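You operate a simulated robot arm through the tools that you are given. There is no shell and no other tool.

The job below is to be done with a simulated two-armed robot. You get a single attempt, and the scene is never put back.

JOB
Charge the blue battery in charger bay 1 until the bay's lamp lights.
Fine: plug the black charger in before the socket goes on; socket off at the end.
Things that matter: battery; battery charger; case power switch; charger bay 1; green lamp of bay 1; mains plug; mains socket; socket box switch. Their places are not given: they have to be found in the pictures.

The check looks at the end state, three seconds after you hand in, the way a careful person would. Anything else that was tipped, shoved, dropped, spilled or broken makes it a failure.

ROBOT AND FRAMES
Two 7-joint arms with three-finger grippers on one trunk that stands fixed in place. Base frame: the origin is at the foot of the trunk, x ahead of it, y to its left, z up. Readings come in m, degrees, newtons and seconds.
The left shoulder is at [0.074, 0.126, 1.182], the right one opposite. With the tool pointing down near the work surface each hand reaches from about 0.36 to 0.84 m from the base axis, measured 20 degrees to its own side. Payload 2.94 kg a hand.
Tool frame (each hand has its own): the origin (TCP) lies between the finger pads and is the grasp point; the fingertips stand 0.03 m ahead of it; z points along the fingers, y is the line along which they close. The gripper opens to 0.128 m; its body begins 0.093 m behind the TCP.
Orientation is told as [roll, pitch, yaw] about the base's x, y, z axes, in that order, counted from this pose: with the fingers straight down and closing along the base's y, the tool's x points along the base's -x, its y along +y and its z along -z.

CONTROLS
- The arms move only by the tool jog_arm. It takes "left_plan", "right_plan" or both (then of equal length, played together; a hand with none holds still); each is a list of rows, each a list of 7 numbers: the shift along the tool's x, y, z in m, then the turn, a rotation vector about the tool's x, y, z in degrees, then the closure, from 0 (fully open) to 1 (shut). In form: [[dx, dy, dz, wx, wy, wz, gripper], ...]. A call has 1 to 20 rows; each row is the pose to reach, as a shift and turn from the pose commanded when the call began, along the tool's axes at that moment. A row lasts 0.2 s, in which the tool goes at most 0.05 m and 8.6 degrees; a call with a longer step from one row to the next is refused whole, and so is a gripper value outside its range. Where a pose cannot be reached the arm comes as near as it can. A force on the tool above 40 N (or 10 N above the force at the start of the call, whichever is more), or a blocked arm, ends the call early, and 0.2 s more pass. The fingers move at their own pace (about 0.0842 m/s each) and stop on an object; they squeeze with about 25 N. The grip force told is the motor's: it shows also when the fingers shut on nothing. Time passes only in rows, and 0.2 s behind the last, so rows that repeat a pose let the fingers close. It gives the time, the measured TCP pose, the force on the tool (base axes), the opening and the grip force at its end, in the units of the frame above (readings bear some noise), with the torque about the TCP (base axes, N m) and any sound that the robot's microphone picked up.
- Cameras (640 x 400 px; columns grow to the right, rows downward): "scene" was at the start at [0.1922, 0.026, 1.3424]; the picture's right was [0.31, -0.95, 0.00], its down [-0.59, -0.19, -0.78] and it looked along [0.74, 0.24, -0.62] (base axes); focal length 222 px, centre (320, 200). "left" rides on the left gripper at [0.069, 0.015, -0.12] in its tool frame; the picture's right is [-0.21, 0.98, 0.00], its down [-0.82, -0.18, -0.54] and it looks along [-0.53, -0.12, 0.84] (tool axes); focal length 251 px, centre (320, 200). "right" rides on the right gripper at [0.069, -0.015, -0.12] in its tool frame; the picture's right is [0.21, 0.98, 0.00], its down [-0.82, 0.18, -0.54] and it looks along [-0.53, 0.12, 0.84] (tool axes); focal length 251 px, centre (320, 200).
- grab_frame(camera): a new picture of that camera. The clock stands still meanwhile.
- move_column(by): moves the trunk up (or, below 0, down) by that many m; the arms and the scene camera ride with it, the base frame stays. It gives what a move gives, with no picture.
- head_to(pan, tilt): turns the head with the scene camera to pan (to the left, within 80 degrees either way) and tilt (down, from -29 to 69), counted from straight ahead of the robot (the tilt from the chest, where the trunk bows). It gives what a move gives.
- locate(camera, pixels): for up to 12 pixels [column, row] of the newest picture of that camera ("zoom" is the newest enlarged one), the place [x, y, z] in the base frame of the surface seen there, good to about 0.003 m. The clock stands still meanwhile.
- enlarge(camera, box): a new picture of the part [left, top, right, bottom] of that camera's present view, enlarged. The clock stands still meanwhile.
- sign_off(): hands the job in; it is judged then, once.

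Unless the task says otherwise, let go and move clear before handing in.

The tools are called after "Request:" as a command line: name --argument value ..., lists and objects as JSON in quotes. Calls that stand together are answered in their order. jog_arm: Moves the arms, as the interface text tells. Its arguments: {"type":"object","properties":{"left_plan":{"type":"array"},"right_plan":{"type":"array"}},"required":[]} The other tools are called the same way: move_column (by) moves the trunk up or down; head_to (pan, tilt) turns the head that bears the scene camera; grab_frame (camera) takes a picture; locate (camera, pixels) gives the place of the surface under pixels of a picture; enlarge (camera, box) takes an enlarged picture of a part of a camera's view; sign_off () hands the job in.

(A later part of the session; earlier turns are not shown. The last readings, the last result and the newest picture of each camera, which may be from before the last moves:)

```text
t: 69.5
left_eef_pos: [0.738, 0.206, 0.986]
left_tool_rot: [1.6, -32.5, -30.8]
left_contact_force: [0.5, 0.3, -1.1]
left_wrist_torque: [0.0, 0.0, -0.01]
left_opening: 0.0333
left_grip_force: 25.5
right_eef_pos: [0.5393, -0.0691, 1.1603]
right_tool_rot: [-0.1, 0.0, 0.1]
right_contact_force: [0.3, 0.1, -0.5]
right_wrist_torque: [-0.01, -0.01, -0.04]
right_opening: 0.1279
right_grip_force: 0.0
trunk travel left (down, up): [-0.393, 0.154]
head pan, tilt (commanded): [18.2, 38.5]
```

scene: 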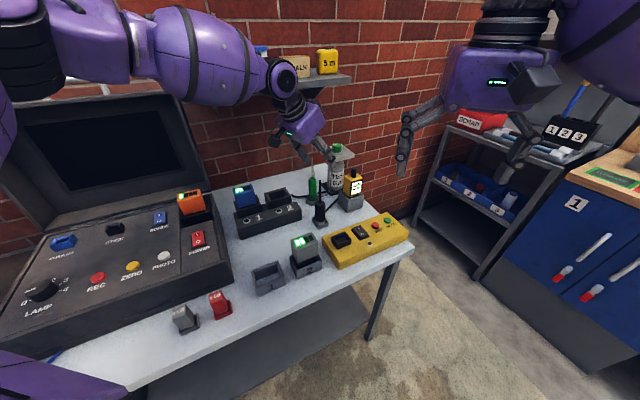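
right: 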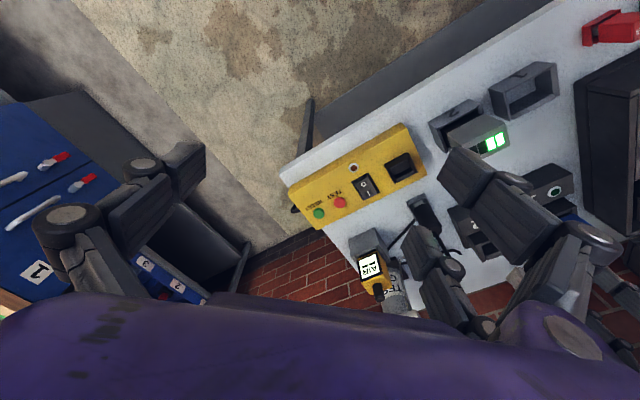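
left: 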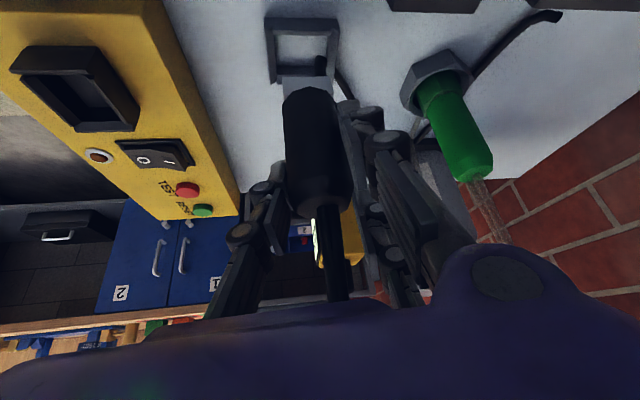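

That works. I'll shift the trunk lower while keeping the hand's height, in alternating 5 cm steps, to gain reach toward the socket.

Request:
move_column --by -0.05

Request:
jog_arm --left_plan '[[-0.01, 0, -0.0173, 0.6, 1.2, -0.3, 1], [-0.02, 0, -0.0346, 1.17, 2.52, -0.61, 1], [-0.025, 0, -0.0433, 1.17, 2.52, -0.61, 1], [-0.025, 0, -0.0433, 1.17, 2.52, -0.61, 1]]'

Request:
move_column --by -0.05

Request:
grab_frame --camera "scene"

```text
t: 70.4
left_eef_pos: [0.7381, 0.205, 0.938]
left_tool_rot: [1.7, -32.5, -30.8]
left_contact_force: [0.0, -0.5, -0.8]
left_wrist_torque: [0.02, 0.03, 0.02]
left_opening: 0.0335
left_grip_force: 24.7
right_eef_pos: [0.5374, -0.0697, 1.1101]
right_tool_rot: [0.0, -0.1, -0.1]
right_contact_force: [-0.6, 0.0, 0.0]
right_wrist_torque: [-0.04, 0.0, -0.02]
right_opening: 0.1283
right_grip_force: 0.1
trunk travel left (down, up): [-0.343, 0.204]
head pan, tilt (commanded): [18.2, 38.5]
```

```text
t: 71.4
left_eef_pos: [0.7363, 0.2055, 0.9858]
left_tool_rot: [0.1, -30.0, -30.0]
left_contact_force: [-0.1, -0.6, -0.9]
left_wrist_torque: [0.02, 0.03, 0.0]
left_opening: 0.0335
left_grip_force: 24.7
right_eef_pos: [0.538, -0.069, 1.1094]
right_tool_rot: [0.0, -0.3, 0.0]
right_contact_force: [0.4, 0.0, -0.7]
right_wrist_torque: [-0.04, 0.0, -0.02]
right_opening: 0.128
right_grip_force: 0.1
trunk travel left (down, up): [-0.343, 0.204]
head pan, tilt (commanded): [18.2, 38.5]
```

```text
t: 72.3
left_eef_pos: [0.736, 0.2053, 0.9371]
left_tool_rot: [0.0, -30.2, -30.1]
left_contact_force: [-0.3, 0.6, -0.8]
left_wrist_torque: [-0.01, -0.02, 0.04]
left_opening: 0.0334
left_grip_force: 26.0
right_eef_pos: [0.5389, -0.0699, 1.0594]
right_tool_rot: [0.0, -0.1, -0.1]
right_contact_force: [-1.0, -0.8, 1.1]
right_wrist_torque: [0.02, -0.02, 0.0]
right_opening: 0.1281
right_grip_force: 0.0
trunk travel left (down, up): [-0.293, 0.254]
head pan, tilt (commanded): [18.2, 38.5]
```

```text
taken
```

scene: 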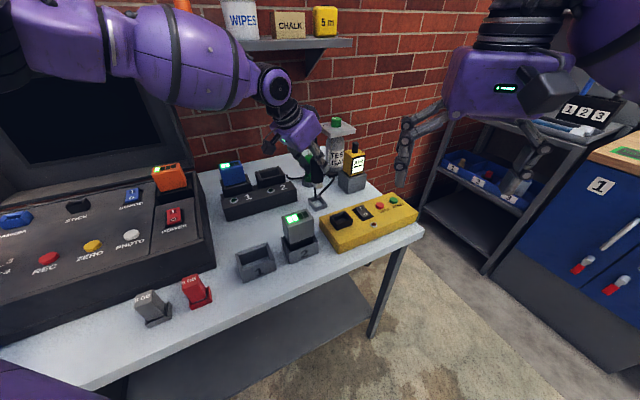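

Orientation is back to [0,-30,-30] with the trunk 0.107 m down. I'll move the right hand aside to make room, and then measure the socket and the plug's foot.

Request:
jog_arm --right_plan '[[0.015, -0.035, 0, 0, 0, 0, 0], [0.03, -0.07, 0, 0, 0, 0, 0], [0.04, -0.1, 0, 0, 0, 0, 0], [0.05, -0.12, 0, 0, 0, 0, 0]]'

Request:
enlarge --camera "scene" --box '[300, 160, 400, 260]'

Request:
enlarge --camera "scene" --box '[320, 200, 370, 245]'

```text
t: 73.3
left_eef_pos: [0.7355, 0.2053, 0.9364]
left_tool_rot: [0.1, -30.0, -30.1]
left_contact_force: [-0.4, 0.6, -0.5]
left_wrist_torque: [0.05, 0.0, 0.01]
left_opening: 0.0332
left_grip_force: 25.2
right_eef_pos: [0.4877, -0.1889, 1.0593]
right_tool_rot: [0.0, -0.1, 0.0]
right_contact_force: [-0.6, -0.4, 0.5]
right_wrist_torque: [0.03, -0.02, -0.01]
right_opening: 0.1282
right_grip_force: 0.0
trunk travel left (down, up): [-0.293, 0.254]
head pan, tilt (commanded): [18.2, 38.5]
```

```text
4.00 times, centred on (350, 210) of scene
```

zoom: 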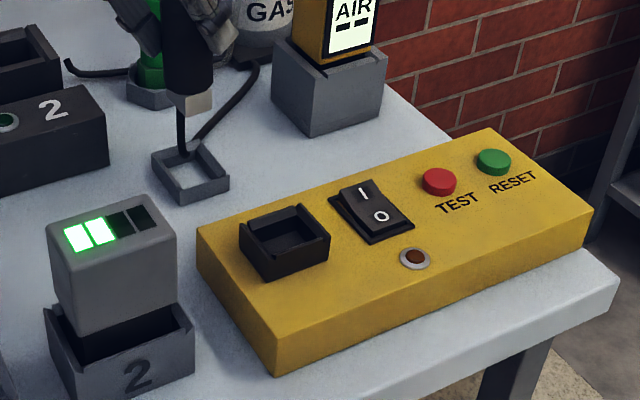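

```text
8.89 times, centred on (345, 222) of scene
```

zoom: 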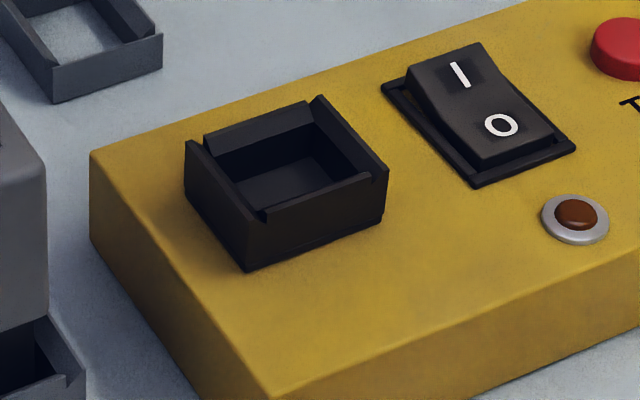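

The socket interior and its four walls are clear in this view. I'll locate its rim corners and floor, then the plug's foot.

Request:
locate --camera "zoom" --pixels '[[190, 148], [245, 222], [317, 102], [382, 172], [255, 120], [315, 195], [280, 185], [310, 175], [265, 155], [330, 150], [230, 185], [120, 200]]'

Request:
enlarge --camera "scene" --box '[320, 155, 370, 205]'

```text
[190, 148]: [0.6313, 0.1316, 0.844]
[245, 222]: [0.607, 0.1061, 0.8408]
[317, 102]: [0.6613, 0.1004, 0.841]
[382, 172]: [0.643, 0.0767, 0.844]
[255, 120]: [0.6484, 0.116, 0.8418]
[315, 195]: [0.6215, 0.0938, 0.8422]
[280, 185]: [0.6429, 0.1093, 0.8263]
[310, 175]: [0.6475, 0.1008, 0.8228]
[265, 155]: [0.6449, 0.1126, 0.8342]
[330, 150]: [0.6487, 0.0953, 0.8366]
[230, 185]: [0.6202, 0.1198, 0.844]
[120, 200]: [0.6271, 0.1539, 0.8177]
```

```text
8.00 times, centred on (345, 180) of scene
```

zoom: 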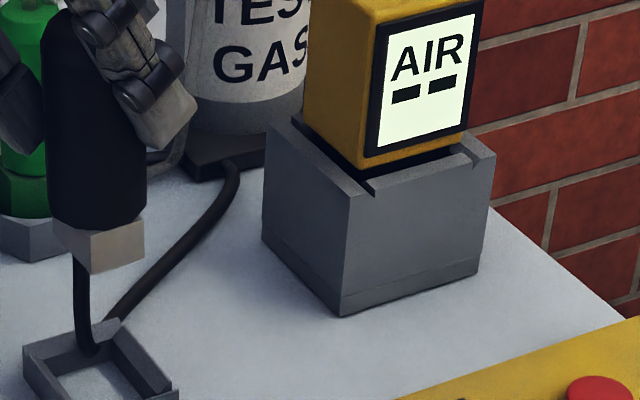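

Socket centre comes to about (0.635, 0.104) with rim z 0.843 and floor z about 0.822, exactly along the table's short axis from the plug holder. Now the foot of the held plug.

Request:
locate --camera "zoom" --pixels '[[62, 240], [88, 262], [100, 262], [140, 250], [118, 250], [75, 250], [95, 240], [136, 225], [95, 190], [95, 120], [28, 352], [120, 335]]'

Request:
enlarge --camera "left" --box '[200, 0, 420, 260]'

```text
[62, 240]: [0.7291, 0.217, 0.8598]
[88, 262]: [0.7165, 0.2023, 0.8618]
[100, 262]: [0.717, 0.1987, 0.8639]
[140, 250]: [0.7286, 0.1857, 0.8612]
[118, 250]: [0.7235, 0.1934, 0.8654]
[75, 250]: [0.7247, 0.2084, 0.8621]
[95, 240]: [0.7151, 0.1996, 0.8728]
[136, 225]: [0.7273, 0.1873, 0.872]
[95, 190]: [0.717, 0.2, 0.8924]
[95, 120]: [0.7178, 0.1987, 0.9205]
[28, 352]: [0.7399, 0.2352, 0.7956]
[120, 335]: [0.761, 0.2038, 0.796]
```

```text
1.54 times, centred on (310, 130) of left
```

zoom: 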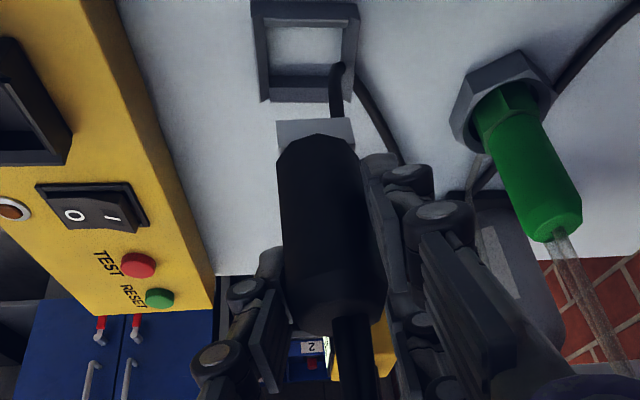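

The foot measures about 32 x 27 mm with its long side across the table's short axis, while the socket's wall spacing looks longer the other way. I'll carry the plug over the socket at safe height and measure the opening directly before deciding on a turn.

Request:
jog_arm --left_plan '[[0, 0, -0.02, 0, 0, 0, 1], [0.007, -0.034, -0.026, 0, 0, 0, 1], [0.013, -0.07, -0.03, 0, 0, 0, 1], [0.018, -0.105, -0.033, 0, 0, 0, 1], [0.0215, -0.1376, -0.0354, 0, 0, 0, 1], [0.0215, -0.1376, -0.0354, 0, 0, 0, 1]]'

Request:
grab_frame --camera "scene"

Request:
grab_frame --camera "left"

```text
t: 74.7
left_eef_pos: [0.6343, 0.106, 0.957]
left_tool_rot: [-0.1, -30.0, -30.0]
left_contact_force: [-0.4, 0.1, -0.8]
left_wrist_torque: [-0.02, 0.01, 0.0]
left_opening: 0.0333
left_grip_force: 24.7
right_eef_pos: [0.4884, -0.1884, 1.0596]
right_tool_rot: [0.0, 0.0, 0.0]
right_contact_force: [0.8, 0.4, -0.6]
right_wrist_torque: [-0.04, -0.01, 0.01]
right_opening: 0.1281
right_grip_force: 0.0
trunk travel left (down, up): [-0.293, 0.254]
head pan, tilt (commanded): [18.2, 38.5]
```

```text
taken
```

scene: 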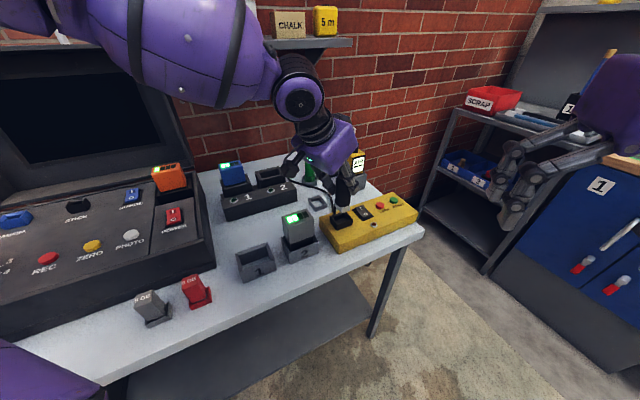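

```text
taken
```

left: 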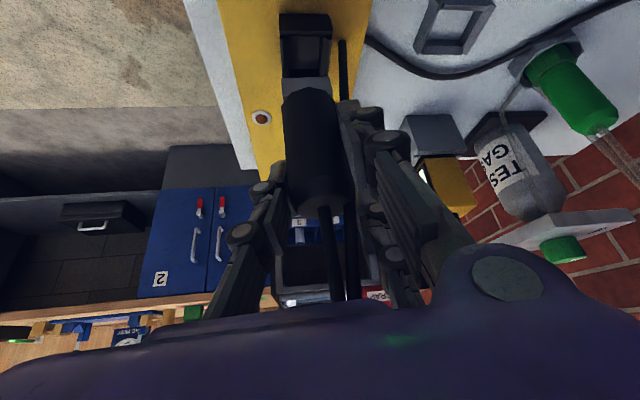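

The plug is right above the socket and everything followed. I'll enlarge both views to compare the foot and opening.

Request:
enlarge --camera "left" --box '[250, 0, 390, 110]'

Request:
locate --camera "zoom" --pixels '[[175, 55], [345, 50], [185, 240], [330, 230], [195, 90], [325, 85], [260, 70], [260, 200], [260, 130], [200, 150], [320, 150], [250, 290]]'

Request:
enlarge --camera "scene" --box '[305, 165, 385, 245]'

```text
3.64 times, centred on (320, 55) of left
```

zoom: 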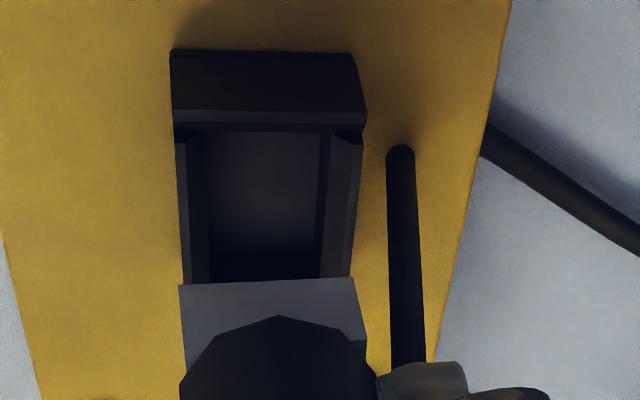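

```text
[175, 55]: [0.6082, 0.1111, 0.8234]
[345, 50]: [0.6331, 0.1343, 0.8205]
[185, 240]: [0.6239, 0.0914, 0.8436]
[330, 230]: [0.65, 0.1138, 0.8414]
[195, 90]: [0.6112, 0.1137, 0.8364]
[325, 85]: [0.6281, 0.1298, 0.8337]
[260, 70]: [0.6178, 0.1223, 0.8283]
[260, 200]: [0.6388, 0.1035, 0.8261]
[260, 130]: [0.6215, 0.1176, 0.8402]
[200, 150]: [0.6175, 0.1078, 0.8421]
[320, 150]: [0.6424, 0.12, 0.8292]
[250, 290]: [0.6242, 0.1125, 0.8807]
```

```text
5.00 times, centred on (345, 205) of scene
```

zoom: 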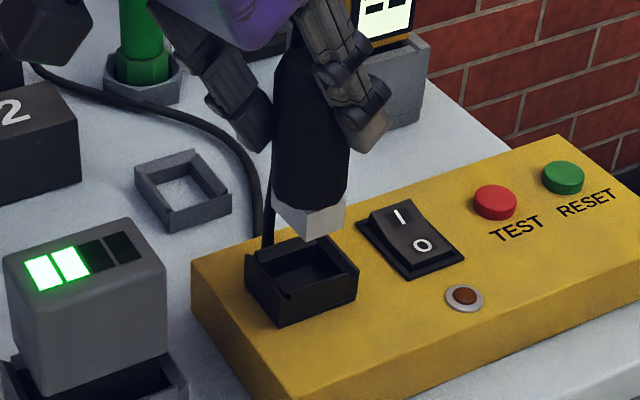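

I need the opening's exact proportions, so I'll zoom closer on the socket and foot from the left camera.

Request:
enlarge --camera "left" --box '[274, 10, 346, 90]'

Request:
locate --camera "zoom" --pixels '[[200, 200], [215, 200], [232, 200], [250, 200], [395, 200], [412, 200], [425, 200], [445, 200], [320, 135], [320, 150], [320, 165], [320, 290]]'

Request:
enlarge --camera "scene" --box '[325, 195, 375, 235]'

```text
5.00 times, centred on (310, 50) of left
```

zoom: 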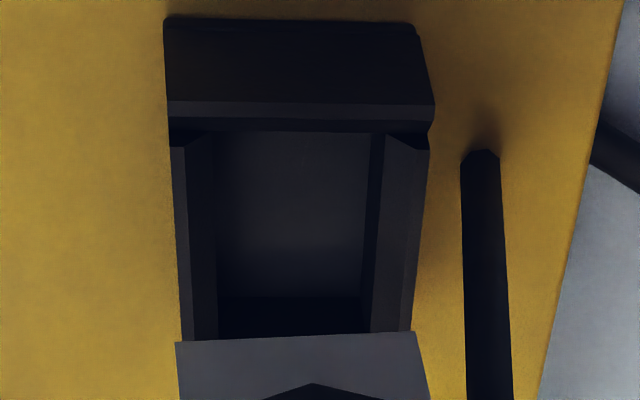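

```text
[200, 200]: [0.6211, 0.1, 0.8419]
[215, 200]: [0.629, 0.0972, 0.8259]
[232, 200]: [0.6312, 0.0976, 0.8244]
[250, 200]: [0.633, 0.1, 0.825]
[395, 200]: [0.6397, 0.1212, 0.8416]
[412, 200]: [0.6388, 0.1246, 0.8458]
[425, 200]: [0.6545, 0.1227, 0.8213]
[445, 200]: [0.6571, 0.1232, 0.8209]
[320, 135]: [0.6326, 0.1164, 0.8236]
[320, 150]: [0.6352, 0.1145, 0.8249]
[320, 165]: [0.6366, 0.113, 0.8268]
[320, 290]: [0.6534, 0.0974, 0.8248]
```

```text
10.00 times, centred on (350, 215) of scene
```

zoom: 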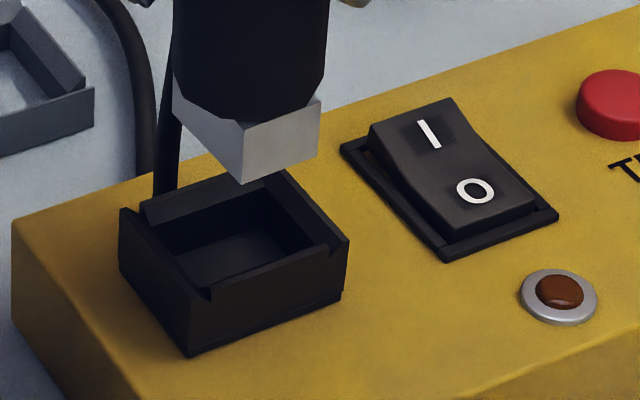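

By ray geometry the foot is about 31 mm (along the table's short axis) by 25 mm, while the socket opening is about 28 by 38 mm. So the plug must be turned 90° about the vertical. I'll rise a little and turn it in small increments, checking reach.

Request:
jog_arm --left_plan '[[-0.0125, 0, -0.0217, 0, 0, 0, 1], [-0.0225, 0, -0.039, 0, 0, 0, 1], [-0.0225, 0, -0.039, -4, 0, -6.93, 1], [-0.0225, 0, -0.039, -8, 0, -13.86, 1], [-0.0225, 0, -0.039, -12, 0, -20.8, 1], [-0.0225, 0, -0.039, -15, 0, -25.98, 1], [-0.0225, 0, -0.039, -15, 0, -25.98, 1]]'

Request:
grab_frame --camera "scene"

```text
t: 76.3
left_eef_pos: [0.6346, 0.1046, 1.0018]
left_tool_rot: [0.1, -30.0, 0.1]
left_contact_force: [-0.2, -0.7, 0.0]
left_wrist_torque: [0.02, 0.0, -0.02]
left_opening: 0.0333
left_grip_force: 24.9
right_eef_pos: [0.4882, -0.1894, 1.0605]
right_tool_rot: [0.0, -0.1, 0.0]
right_contact_force: [0.3, -0.4, -0.2]
right_wrist_torque: [0.01, -0.01, -0.02]
right_opening: 0.1283
right_grip_force: 0.0
trunk travel left (down, up): [-0.293, 0.254]
head pan, tilt (commanded): [18.2, 38.5]
```

```text
taken
```

scene: 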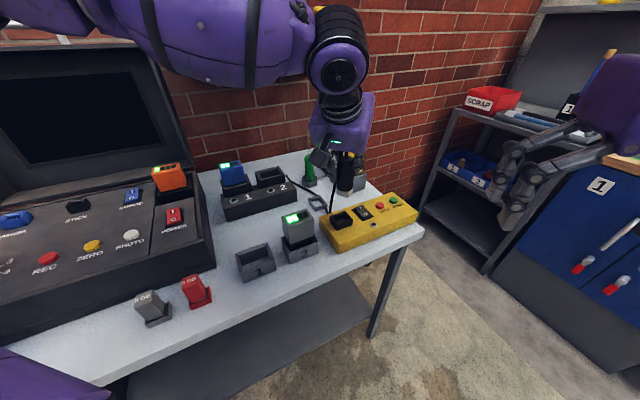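

The first 30° of turn went cleanly to [0,-30,0]. I'll continue another 30°.

Request:
jog_arm --left_plan '[[0, 0, 0, -3.75, 0, -6.5, 1], [0, 0, 0, -7.5, 0, -12.99, 1], [0, 0, 0, -11.25, 0, -19.49, 1], [0, 0, 0, -15, 0, -25.98, 1], [0, 0, 0, -15, 0, -25.98, 1]]'

Request:
grab_frame --camera "scene"

```text
t: 77.5
left_eef_pos: [0.6365, 0.1526, 1.006]
left_tool_rot: [-0.1, -30.0, 30.4]
left_contact_force: [-0.6, -1.0, -1.7]
left_wrist_torque: [-0.01, 0.01, -0.01]
left_opening: 0.0331
left_grip_force: 24.5
left hand out of reach, approached as far as the arm can: row 2, 3, 4, 5
right_eef_pos: [0.4889, -0.1887, 1.0595]
right_tool_rot: [0.0, 0.0, 0.1]
right_contact_force: [0.7, -0.6, -0.5]
right_wrist_torque: [-0.02, 0.04, -0.04]
right_opening: 0.1278
right_grip_force: 0.1
trunk travel left (down, up): [-0.293, 0.254]
head pan, tilt (commanded): [18.2, 38.5]
```

```text
taken
```

scene: 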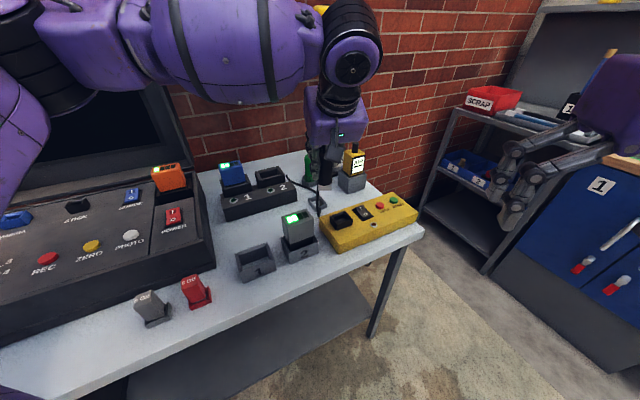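

The turn to +30° pulled the hand off position: the wrist can't go further inward. A 90° turn with this grasp isn't possible, so I'll put the plug back in its holder and regrasp it at a different yaw. First I turn back and return above the holder.

Request:
jog_arm --left_plan '[[0, 0, 0, 3.75, 0, 6.5, 1], [0, 0, 0, 7.5, 0, 13, 1], [0, 0, 0, 11.25, 0, 19.5, 1], [0, 0, 0, 15.1, 0, 26.15, 1], [-0.0235, -0.0013, 0.0153, 18.9, 0, 32.7, 1], [-0.047, -0.0026, 0.0306, 22.6, 0, 39.2, 1], [-0.0704, -0.0039, 0.0458, 26.4, 0, 45.8, 1], [-0.0938, -0.0052, 0.0611, 30.2, 0, 52.3, 1], [-0.0938, -0.0052, 0.0611, 30.2, 0, 52.3, 1]]'

Request:
grab_frame --camera "left"

Request:
grab_frame --camera "scene"

```text
t: 79.5
left_eef_pos: [0.7359, 0.2058, 1.0025]
left_tool_rot: [-0.1, -30.0, -30.4]
left_contact_force: [0.2, 0.3, 0.2]
left_wrist_torque: [0.02, 0.04, 0.01]
left_opening: 0.0332
left_grip_force: 25.3
right_eef_pos: [0.4889, -0.1893, 1.0599]
right_tool_rot: [0.0, 0.0, 0.0]
right_contact_force: [0.2, 0.2, -0.4]
right_wrist_torque: [0.0, -0.03, -0.01]
right_opening: 0.1281
right_grip_force: 0.1
trunk travel left (down, up): [-0.293, 0.254]
head pan, tilt (commanded): [18.2, 38.5]
```

```text
taken
```

left: 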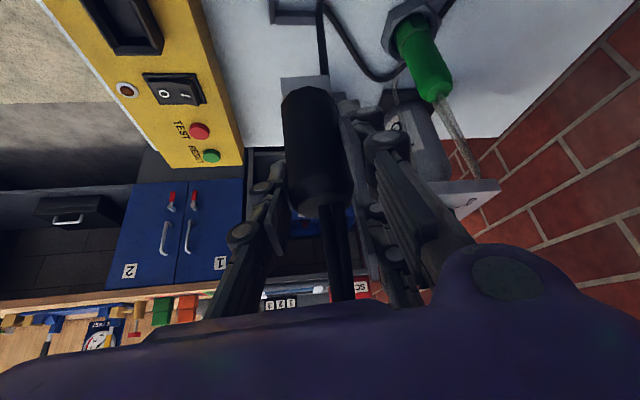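

```text
taken
```

scene: 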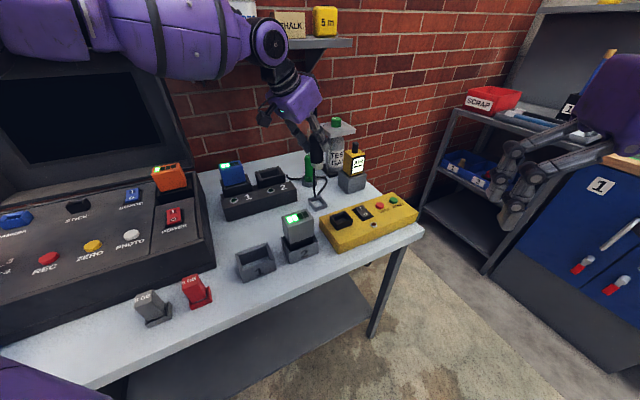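

Back above the holder at [0,-30,-30]. I'll lower to just above the holder and check the alignment of the foot with it.

Request:
jog_arm --left_plan '[[0.0175, 0, 0.0303, -0.2, 0, -0.35, 1], [0.035, 0, 0.0606, -0.2, 0, -0.35, 1], [0.05, 0, 0.0866, -0.2, 0, -0.35, 1], [0.05, 0, 0.0866, -0.2, 0, -0.35, 1]]'

Request:
enlarge --camera "scene" --box '[295, 165, 345, 215]'

Request:
enlarge --camera "left" --box '[250, 0, 390, 110]'

```text
t: 80.5
left_eef_pos: [0.7349, 0.2063, 0.9027]
left_tool_rot: [0.2, -30.0, -30.1]
left_contact_force: [0.5, 0.2, -0.6]
left_wrist_torque: [0.03, -0.02, 0.01]
left_opening: 0.0334
left_grip_force: 24.9
right_eef_pos: [0.4884, -0.1896, 1.0591]
right_tool_rot: [-0.1, -0.1, 0.0]
right_contact_force: [0.3, 0.6, 0.5]
right_wrist_torque: [0.0, -0.01, 0.0]
right_opening: 0.1279
right_grip_force: 0.0
trunk travel left (down, up): [-0.293, 0.254]
head pan, tilt (commanded): [18.2, 38.5]
```

```text
8.00 times, centred on (320, 190) of scene
```

zoom: 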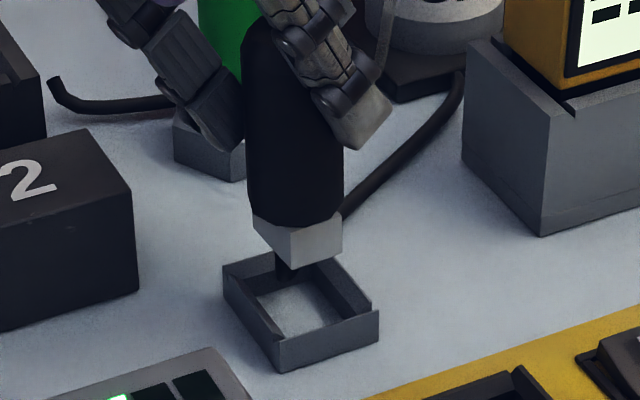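

```text
3.64 times, centred on (320, 55) of left
```

zoom: 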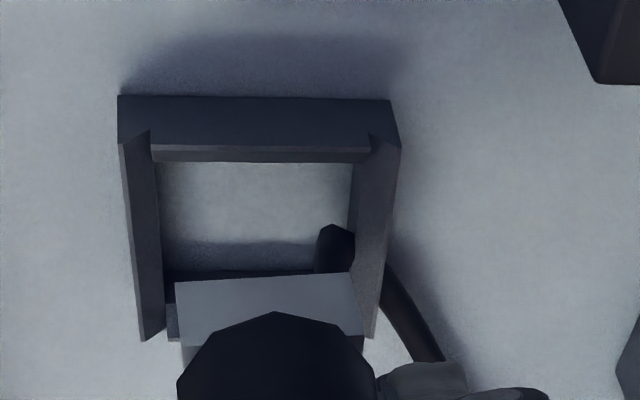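

The foot hangs centred over the holder (scene zoom (300,250) over (300,310)). I'll lower it into the holder in small steps with a 1 mm correction.

Request:
jog_arm --left_plan '[[0.0042, -0.0003, 0.0092, 0, 0, 0, 1], [0.0092, -0.0003, 0.0178, 0, 0, 0, 1], [0.0132, -0.0003, 0.0248, 0, 0, 0, 1], [0.0162, -0.0003, 0.03, 0, 0, 0, 1], [0.0162, -0.0003, 0.03, 0, 0, 0, 1]]'

Request:
enlarge --camera "scene" --box '[295, 165, 345, 215]'

```text
t: 81.7
left_eef_pos: [0.7385, 0.2042, 0.87]
left_tool_rot: [0.0, -30.0, -30.0]
left_contact_force: [0.7, 0.0, -1.8]
left_wrist_torque: [0.03, 0.0, 0.01]
left_opening: 0.0334
left_grip_force: 25.1
right_eef_pos: [0.4877, -0.189, 1.0584]
right_tool_rot: [0.1, 0.0, -0.1]
right_contact_force: [0.1, 0.4, -0.3]
right_wrist_torque: [0.02, 0.01, -0.01]
right_opening: 0.1279
right_grip_force: 0.1
trunk travel left (down, up): [-0.293, 0.254]
head pan, tilt (commanded): [18.2, 38.5]
```

```text
8.00 times, centred on (320, 190) of scene
```

zoom: 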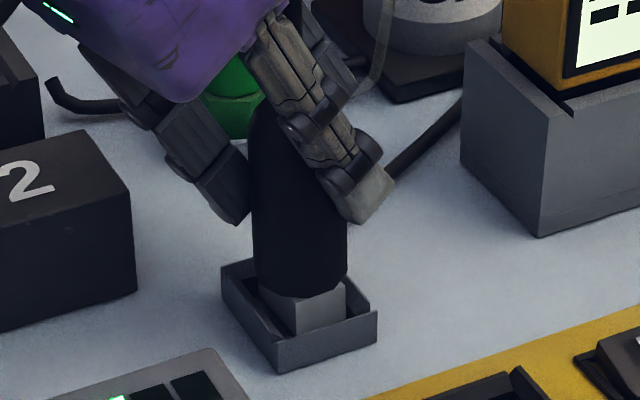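

The foot is inside the holder walls. I'll go the last 7 mm and feel for the floor.

Request:
jog_arm --left_plan '[[0.0015, 0, 0.0026, 0, 0, 0, 1], [0.003, 0, 0.0052, 0, 0, 0, 1], [0.004, 0, 0.0069, 0, 0, 0, 1], [0.004, 0, 0.0069, 0, 0, 0, 1]]'

```text
t: 82.7
left_eef_pos: [0.7372, 0.2025, 0.8641]
left_tool_rot: [0.1, -30.3, -30.1]
left_contact_force: [-2.7, 3.2, 15.7]
left_wrist_torque: [0.5, 0.11, 0.04]
left_opening: 0.0332
left_grip_force: 25.2
right_eef_pos: [0.4862, -0.1893, 1.0612]
right_tool_rot: [0.0, -0.2, 0.0]
right_contact_force: [-0.2, 0.3, 0.8]
right_wrist_torque: [0.03, -0.02, -0.01]
right_opening: 0.1281
right_grip_force: 0.1
trunk travel left (down, up): [-0.293, 0.254]
head pan, tilt (commanded): [18.2, 38.5]
```

The foot is on the holder floor (16 N). I'll ease off, open the fingers and withdraw straight up past the stem.

Request:
jog_arm --left_plan '[[-0.0015, 0, -0.0026, 0, 0, 0, 1], [-0.0015, 0, -0.0026, 0, 0, 0, 0.8], [-0.0015, 0, -0.0026, 0, 0, 0, 0.6], [-0.0015, 0, -0.0026, 0, 0, 0, 0.45], [-0.0015, 0, -0.0026, 0, 0, 0, 0.45]]'

Request:
enlarge --camera "scene" --box '[285, 140, 365, 220]'

Request:
grab_frame --camera "left"

```text
t: 83.9
left_eef_pos: [0.7363, 0.202, 0.8636]
left_tool_rot: [-0.1, -30.0, -30.0]
left_contact_force: [-0.1, 0.2, -0.3]
left_wrist_torque: [0.0, -0.02, -0.02]
left_opening: 0.0704
left_grip_force: 0.2
right_eef_pos: [0.4878, -0.1897, 1.0595]
right_tool_rot: [0.0, -0.1, -0.1]
right_contact_force: [0.0, -0.2, -0.4]
right_wrist_torque: [0.0, -0.03, 0.02]
right_opening: 0.128
right_grip_force: 0.0
trunk travel left (down, up): [-0.293, 0.254]
head pan, tilt (commanded): [18.2, 38.5]
```

```text
5.00 times, centred on (325, 180) of scene
```

zoom: 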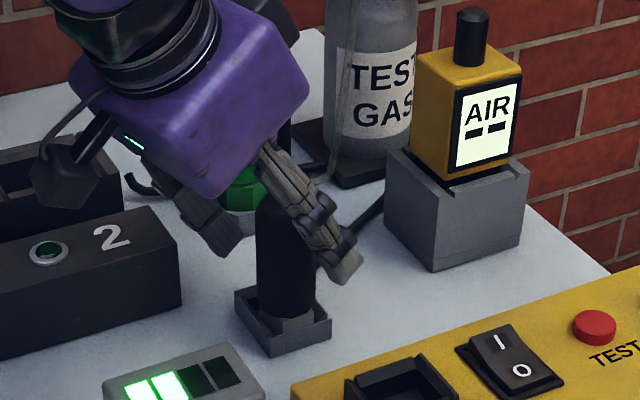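

```text
taken
```

left: 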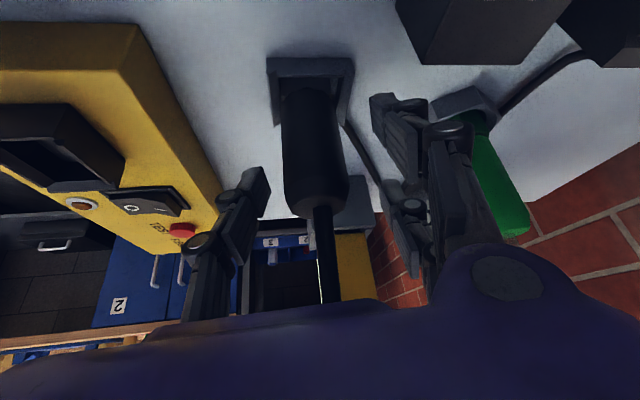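

The plug stands in its holder, released. I'll withdraw upward, then tilt to 40° before turning to yaw -75°.

Request:
jog_arm --left_plan '[[-0.015, 0, -0.026, 0, 0, 0, 0.45], [-0.035, 0, -0.0606, 0, 0, 0, 0.45], [-0.055, 0, -0.0953, 0, 0, 0, 0.45], [-0.075, 0, -0.13, 0, 0, 0, 0.45], [-0.09, 0, -0.156, 0, 0, 0, 0.45], [-0.09, 0, -0.156, 0, -5, 0, 0.45], [-0.09, 0, -0.156, 0, -10, 0, 0.45], [-0.09, 0, -0.156, 0, -10, 0, 0.45]]'

Request:
jog_arm --left_plan '[[0, 0, 0, 4.82, 0, 5.75, 0.45], [0, 0, 0, 9.63, 0, 11.5, 0.45], [0, 0, 0, 14.45, 0, 17.25, 0.45], [0, 0, 0, 19.27, 0, 23, 0.45], [0, 0, 0, 24.1, 0, 28.75, 0.45], [0, 0, 0, 28.9, 0, 34.5, 0.45], [0, 0, 0, 28.9, 0, 34.5, 0.45]]'

Request:
grab_frame --camera "scene"

Request:
grab_frame --camera "left"

```text
t: 85.7
left_eef_pos: [0.7377, 0.2047, 1.0434]
left_tool_rot: [0.1, -40.1, -30.0]
left_contact_force: [0.0, 0.2, 0.4]
left_wrist_torque: [-0.03, -0.03, 0.0]
left_opening: 0.0705
left_grip_force: 0.0
right_eef_pos: [0.4879, -0.189, 1.0601]
right_tool_rot: [0.1, -0.1, 0.0]
right_contact_force: [0.2, -0.2, 0.4]
right_wrist_torque: [0.02, -0.02, 0.02]
right_opening: 0.1282
right_grip_force: 0.1
trunk travel left (down, up): [-0.293, 0.254]
head pan, tilt (commanded): [18.2, 38.5]
```

```text
t: 87.3
left_eef_pos: [0.7368, 0.203, 1.043]
left_tool_rot: [0.1, -40.0, -75.2]
left_contact_force: [0.1, -0.3, 1.0]
left_wrist_torque: [-0.01, 0.02, -0.02]
left_opening: 0.0704
left_grip_force: 0.0
right_eef_pos: [0.4878, -0.1897, 1.0592]
right_tool_rot: [0.0, -0.1, 0.0]
right_contact_force: [-0.1, -0.3, 0.2]
right_wrist_torque: [0.01, -0.04, 0.02]
right_opening: 0.1279
right_grip_force: 0.1
trunk travel left (down, up): [-0.293, 0.254]
head pan, tilt (commanded): [18.2, 38.5]
```

```text
taken
```

scene: 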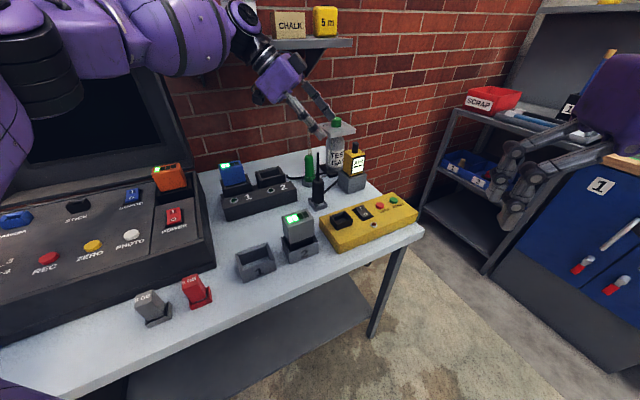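

```text
taken
```

left: 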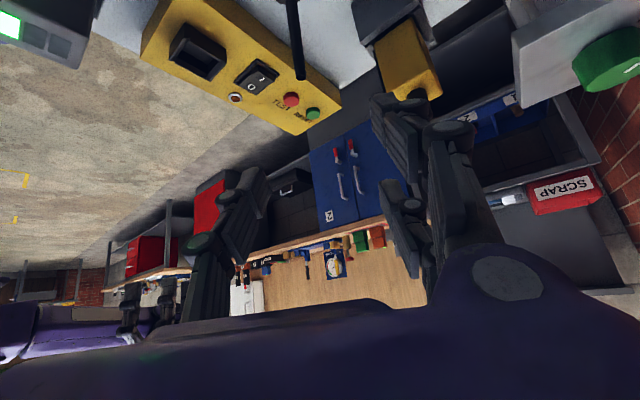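

The tilt and yaw [0,-40,-75] are reached over the plug, with the stem's top at left (298,78) close to the predicted (302,75). I'll shift 2 mm and lower in two stages.

Request:
jog_arm --left_plan '[[0.0225, -0.002, 0.0268, 0, 0, 0, 0.45], [0.045, -0.002, 0.0536, 0, 0, 0, 0.45], [0.0643, -0.002, 0.0766, 0, 0, 0, 0.45], [0.0791, -0.002, 0.0942, 0, 0, 0, 0.45], [0.0791, -0.002, 0.0942, 0, 0, 0, 0.45]]'

Request:
enlarge --camera "scene" --box '[270, 110, 370, 220]'

Request:
grab_frame --camera "left"

```text
t: 88.5
left_eef_pos: [0.7349, 0.2031, 0.9189]
left_tool_rot: [0.1, -39.9, -75.1]
left_contact_force: [0.0, -0.1, -0.1]
left_wrist_torque: [0.01, -0.01, 0.0]
left_opening: 0.0706
left_grip_force: 0.1
right_eef_pos: [0.4885, -0.19, 1.0589]
right_tool_rot: [-0.1, -0.2, 0.0]
right_contact_force: [0.4, -0.4, 0.2]
right_wrist_torque: [0.02, 0.02, 0.0]
right_opening: 0.1278
right_grip_force: 0.0
trunk travel left (down, up): [-0.293, 0.254]
head pan, tilt (commanded): [18.2, 38.5]
```

```text
3.64 times, centred on (320, 165) of scene
```

zoom: 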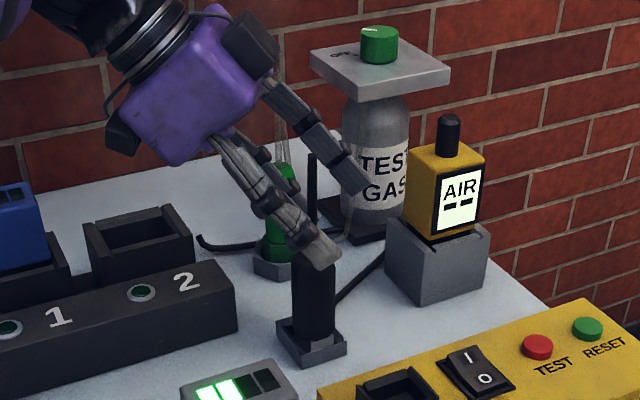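

```text
taken
```

left: 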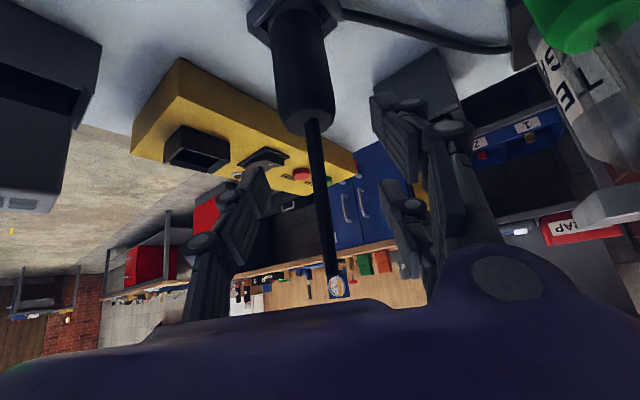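

The stem passes between the fingers and nothing else is near them. I'll lower the remaining 5.7 cm to the grasp height.

Request:
jog_arm --left_plan '[[0.0161, 0, 0.0192, 0, 0, 0, 0.45], [0.0283, 0, 0.0337, 0, 0, 0, 0.45], [0.0367, 0, 0.0437, 0, 0, 0, 0.45], [0.0367, 0, 0.0437, 0, 0, 0, 0.45]]'

Request:
enlarge --camera "scene" --box '[270, 120, 370, 220]'

Request:
grab_frame --camera "left"

```text
t: 89.5
left_eef_pos: [0.7337, 0.2024, 0.8625]
left_tool_rot: [0.2, -40.1, -75.1]
left_contact_force: [0.1, -0.4, 0.1]
left_wrist_torque: [-0.01, 0.02, 0.0]
left_opening: 0.0705
left_grip_force: 0.0
right_eef_pos: [0.4885, -0.19, 1.0592]
right_tool_rot: [-0.1, 0.0, 0.0]
right_contact_force: [-0.3, 0.5, -0.2]
right_wrist_torque: [-0.07, -0.02, -0.02]
right_opening: 0.1279
right_grip_force: 0.0
trunk travel left (down, up): [-0.293, 0.254]
head pan, tilt (commanded): [18.2, 38.5]
```

```text
4.00 times, centred on (320, 170) of scene
```

zoom: 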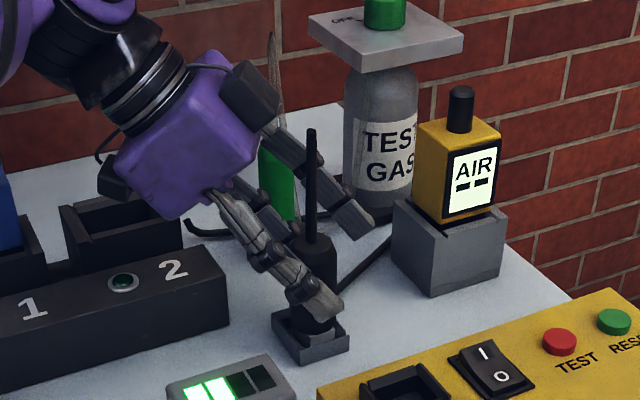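

```text
taken
```

left: 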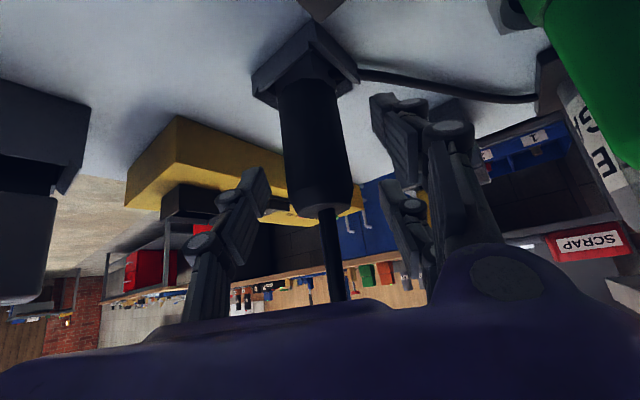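

The plug is between the fingers without contact. I'll close the gripper.

Request:
jog_arm --left_plan '[[0, 0, 0, 0, 0, 0, 0.65], [0, 0, 0, 0, 0, 0, 0.85], [0, 0, 0, 0, 0, 0, 1], [0, 0, 0, 0, 0, 0, 1], [0, 0, 0, 0, 0, 0, 1]]'

Request:
grab_frame --camera "left"

Request:
enlarge --camera "scene" --box '[270, 120, 370, 220]'

Request:
locate --camera "zoom" --pixels '[[250, 90], [265, 110], [272, 70], [275, 190], [290, 155], [345, 220], [310, 150], [312, 235]]'

```text
t: 90.7
left_eef_pos: [0.7344, 0.2028, 0.862]
left_tool_rot: [0.2, -40.1, -75.1]
left_contact_force: [1.9, 0.4, -0.2]
left_wrist_torque: [0.05, -0.08, -0.03]
left_opening: 0.0344
left_grip_force: 25.1
right_eef_pos: [0.4876, -0.1892, 1.0591]
right_tool_rot: [0.1, -0.1, 0.0]
right_contact_force: [-0.7, -0.7, -0.4]
right_wrist_torque: [-0.01, -0.02, 0.0]
right_opening: 0.1281
right_grip_force: 0.1
trunk travel left (down, up): [-0.293, 0.254]
head pan, tilt (commanded): [18.2, 38.5]
```

```text
taken
```

left: 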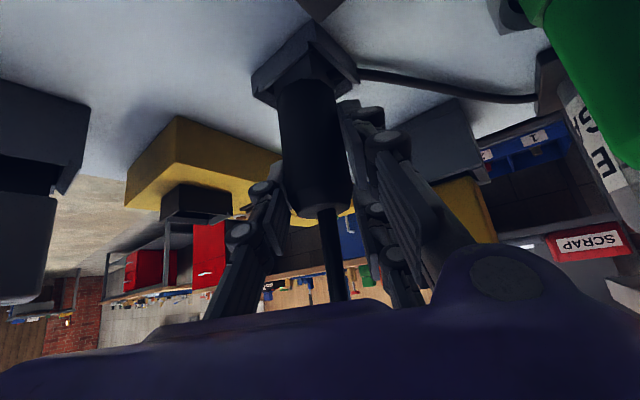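

```text
4.00 times, centred on (320, 170) of scene
```

zoom: 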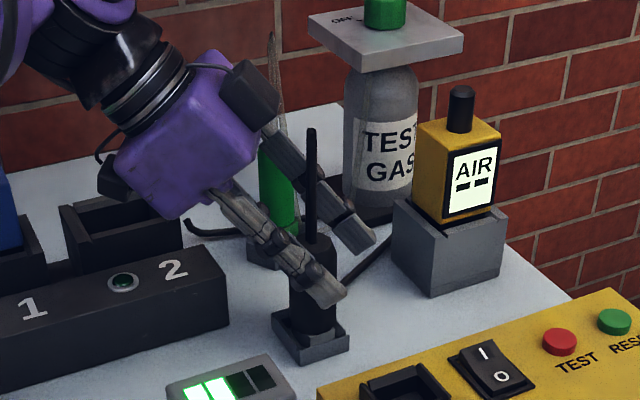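

```text
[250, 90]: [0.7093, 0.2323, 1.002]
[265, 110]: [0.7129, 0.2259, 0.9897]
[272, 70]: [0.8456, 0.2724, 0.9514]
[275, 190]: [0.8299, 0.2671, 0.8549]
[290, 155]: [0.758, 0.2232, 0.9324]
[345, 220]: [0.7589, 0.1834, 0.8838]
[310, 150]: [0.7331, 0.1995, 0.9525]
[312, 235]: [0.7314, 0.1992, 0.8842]
```

The plug is gripped again (34 mm, 25 N). I'll lift it straight up with the arm.

Request:
jog_arm --left_plan '[[-0.0129, 0, -0.0153, 0, 0, 0, 1], [-0.0321, 0, -0.0383, 0, 0, 0, 1], [-0.0514, 0, -0.0613, 0, 0, 0, 1], [-0.0675, 0, -0.0804, 0, 0, 0, 1], [-0.0675, 0, -0.0804, 0, 0, 0, 1]]'

Request:
enlarge --camera "scene" --box '[280, 120, 380, 220]'

```text
t: 91.9
left_eef_pos: [0.7352, 0.2019, 0.9664]
left_tool_rot: [0.0, -39.9, -75.1]
left_contact_force: [0.3, 0.7, -1.3]
left_wrist_torque: [0.01, 0.01, 0.02]
left_opening: 0.0337
left_grip_force: 24.5
right_eef_pos: [0.4874, -0.1887, 1.0591]
right_tool_rot: [0.0, 0.0, 0.0]
right_contact_force: [0.1, 0.0, 0.1]
right_wrist_torque: [0.01, 0.01, 0.0]
right_opening: 0.1283
right_grip_force: 0.1
trunk travel left (down, up): [-0.293, 0.254]
head pan, tilt (commanded): [18.2, 38.5]
```

```text
4.00 times, centred on (330, 170) of scene
```

zoom: 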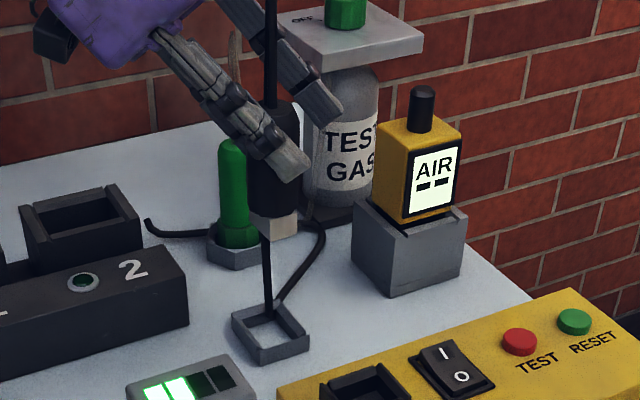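

The plug is clear of the holder. I'll carry it to above the socket at this yaw, then turn it.

Request:
jog_arm --left_plan '[[-0.0163, -0.0305, 0.0072, 0, 0, 0, 1], [-0.0327, -0.0609, 0.0144, 0, 0, 0, 1], [-0.049, -0.0914, 0.0215, 0, 0, 0, 1], [-0.0653, -0.1218, 0.0287, 0, 0, 0, 1], [-0.0653, -0.1218, 0.0287, 0, 0, 0, 1]]'

Request:
jog_arm --left_plan '[[0, 0, 0, -4.82, 0, -5.75, 1], [0, 0, 0, -9.65, 0, -11.5, 1], [0, 0, 0, -14.47, 0, -17.25, 1], [0, 0, 0, -19.3, 0, -23, 1], [0, 0, 0, -24.1, 0, -28.75, 1], [0, 0, 0, -28.95, 0, -34.5, 1], [0, 0, 0, -33.8, 0, -40.2, 1], [0, 0, 0, -38.6, 0, -46, 1], [0, 0, 0, -38.6, 0, -46, 1]]'

Request:
grab_frame --camera "scene"

```text
t: 93.1
left_eef_pos: [0.6351, 0.1036, 0.9869]
left_tool_rot: [0.0, -40.0, -75.0]
left_contact_force: [-0.3, 0.5, -0.7]
left_wrist_torque: [-0.01, 0.03, -0.03]
left_opening: 0.0339
left_grip_force: 25.4
right_eef_pos: [0.4897, -0.1891, 1.0597]
right_tool_rot: [0.0, 0.0, 0.0]
right_contact_force: [0.2, 0.1, -0.1]
right_wrist_torque: [0.01, 0.02, -0.03]
right_opening: 0.128
right_grip_force: 0.0
trunk travel left (down, up): [-0.293, 0.254]
head pan, tilt (commanded): [18.2, 38.5]
```

```text
t: 95.1
left_eef_pos: [0.6353, 0.1055, 0.9885]
left_tool_rot: [0.1, -40.0, -14.9]
left_contact_force: [-0.2, 0.1, -0.9]
left_wrist_torque: [0.01, 0.01, 0.01]
left_opening: 0.0339
left_grip_force: 25.1
right_eef_pos: [0.4872, -0.1892, 1.0595]
right_tool_rot: [0.1, 0.0, 0.0]
right_contact_force: [-0.5, -0.3, -0.3]
right_wrist_torque: [-0.01, -0.02, 0.0]
right_opening: 0.128
right_grip_force: 0.0
trunk travel left (down, up): [-0.293, 0.254]
head pan, tilt (commanded): [18.2, 38.5]
```

```text
taken
```

scene: 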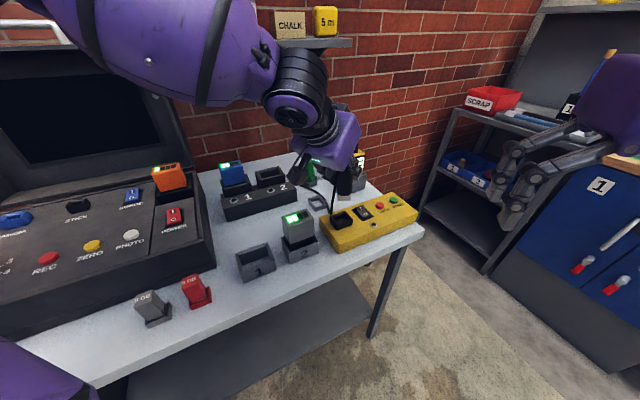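

Sixty degrees of turn done with no complaint. Thirty more to go.

Request:
jog_arm --left_plan '[[0, 0, 0, -4.82, 0, -5.75, 1], [0, 0, 0, -9.65, 0, -11.5, 1], [0, 0, 0, -14.47, 0, -17.25, 1], [0, 0, 0, -19.25, 0, -22.95, 1], [0, 0, 0, -19.25, 0, -22.95, 1]]'

Request:
enlarge --camera "scene" --box '[315, 175, 375, 235]'

Request:
grab_frame --camera "left"

```text
t: 96.3
left_eef_pos: [0.6361, 0.1155, 0.9908]
left_tool_rot: [0.1, -40.1, 15.0]
left_contact_force: [-0.3, 0.3, -0.9]
left_wrist_torque: [0.02, 0.04, -0.01]
left_opening: 0.0334
left_grip_force: 24.9
left hand out of reach, approached as far as the arm can: row 4, 5
right_eef_pos: [0.4884, -0.1906, 1.0597]
right_tool_rot: [0.1, -0.1, 0.0]
right_contact_force: [-0.7, 0.0, -0.4]
right_wrist_torque: [0.01, -0.01, 0.07]
right_opening: 0.1281
right_grip_force: 0.0
trunk travel left (down, up): [-0.293, 0.254]
head pan, tilt (commanded): [18.2, 38.5]
```

```text
6.67 times, centred on (345, 205) of scene
```

zoom: 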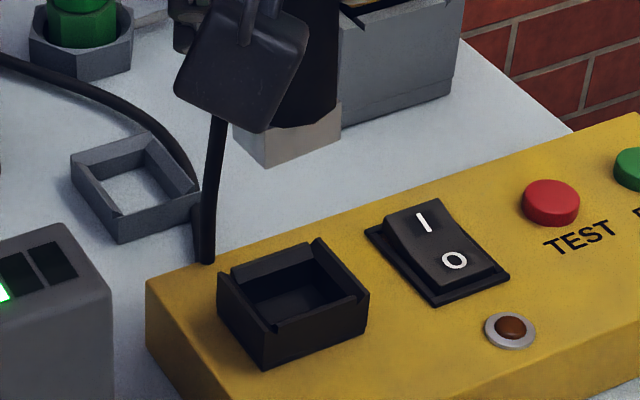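

```text
taken
```

left: 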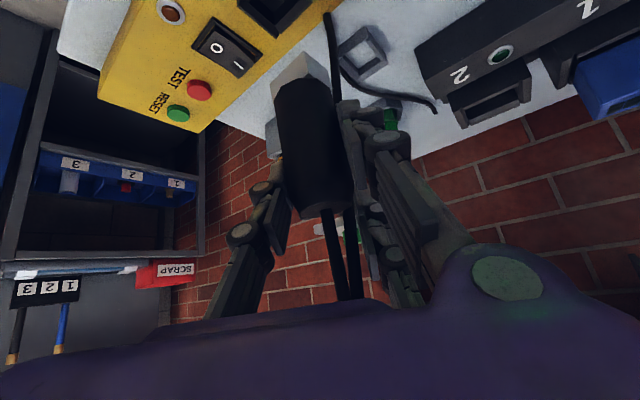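

The hand ended 11 mm short in y at this height, but the limit eases as the wrist comes level with the shoulder. I'll go down to z of about 0.95 and then bring it over.

Request:
jog_arm --left_plan '[[0.0125, 0, 0.0149, 0, 0, 0, 1], [0.0257, 0, 0.0306, 0, 0, 0, 1], [0.028, -0.006, 0.03, 0, 0, 0, 1], [0.029, -0.0106, 0.0289, 0, 0, 0, 1], [0.029, -0.0106, 0.0289, 0, 0, 0, 1]]'

Request:
enlarge --camera "scene" --box '[315, 175, 375, 235]'

Request:
grab_frame --camera "left"

```text
t: 97.5
left_eef_pos: [0.6369, 0.122, 0.951]
left_tool_rot: [0.0, -40.1, 15.0]
left_contact_force: [-0.3, -0.5, -0.8]
left_wrist_torque: [-0.03, 0.04, 0.0]
left_opening: 0.0335
left_grip_force: 25.0
left hand out of reach, approached as far as the arm can: row 2, 3, 4, 5
right_eef_pos: [0.4895, -0.1895, 1.0596]
right_tool_rot: [0.0, -0.1, 0.1]
right_contact_force: [-0.3, 0.0, -0.1]
right_wrist_torque: [0.0, -0.01, -0.01]
right_opening: 0.1282
right_grip_force: 0.0
trunk travel left (down, up): [-0.293, 0.254]
head pan, tilt (commanded): [18.2, 38.5]
```

```text
6.67 times, centred on (345, 205) of scene
```

zoom: 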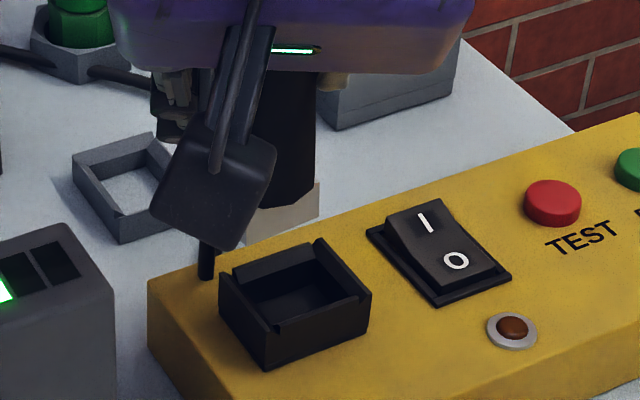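

```text
taken
```

left: 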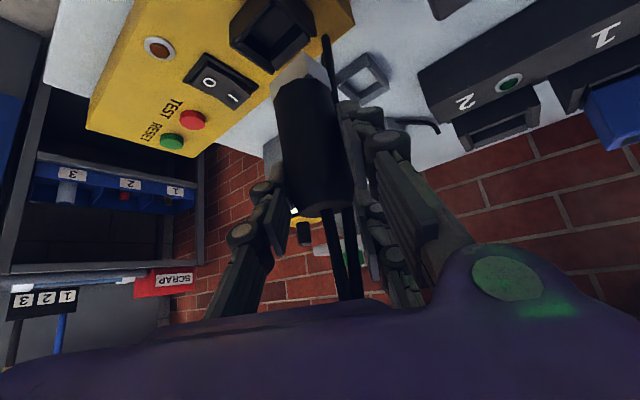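

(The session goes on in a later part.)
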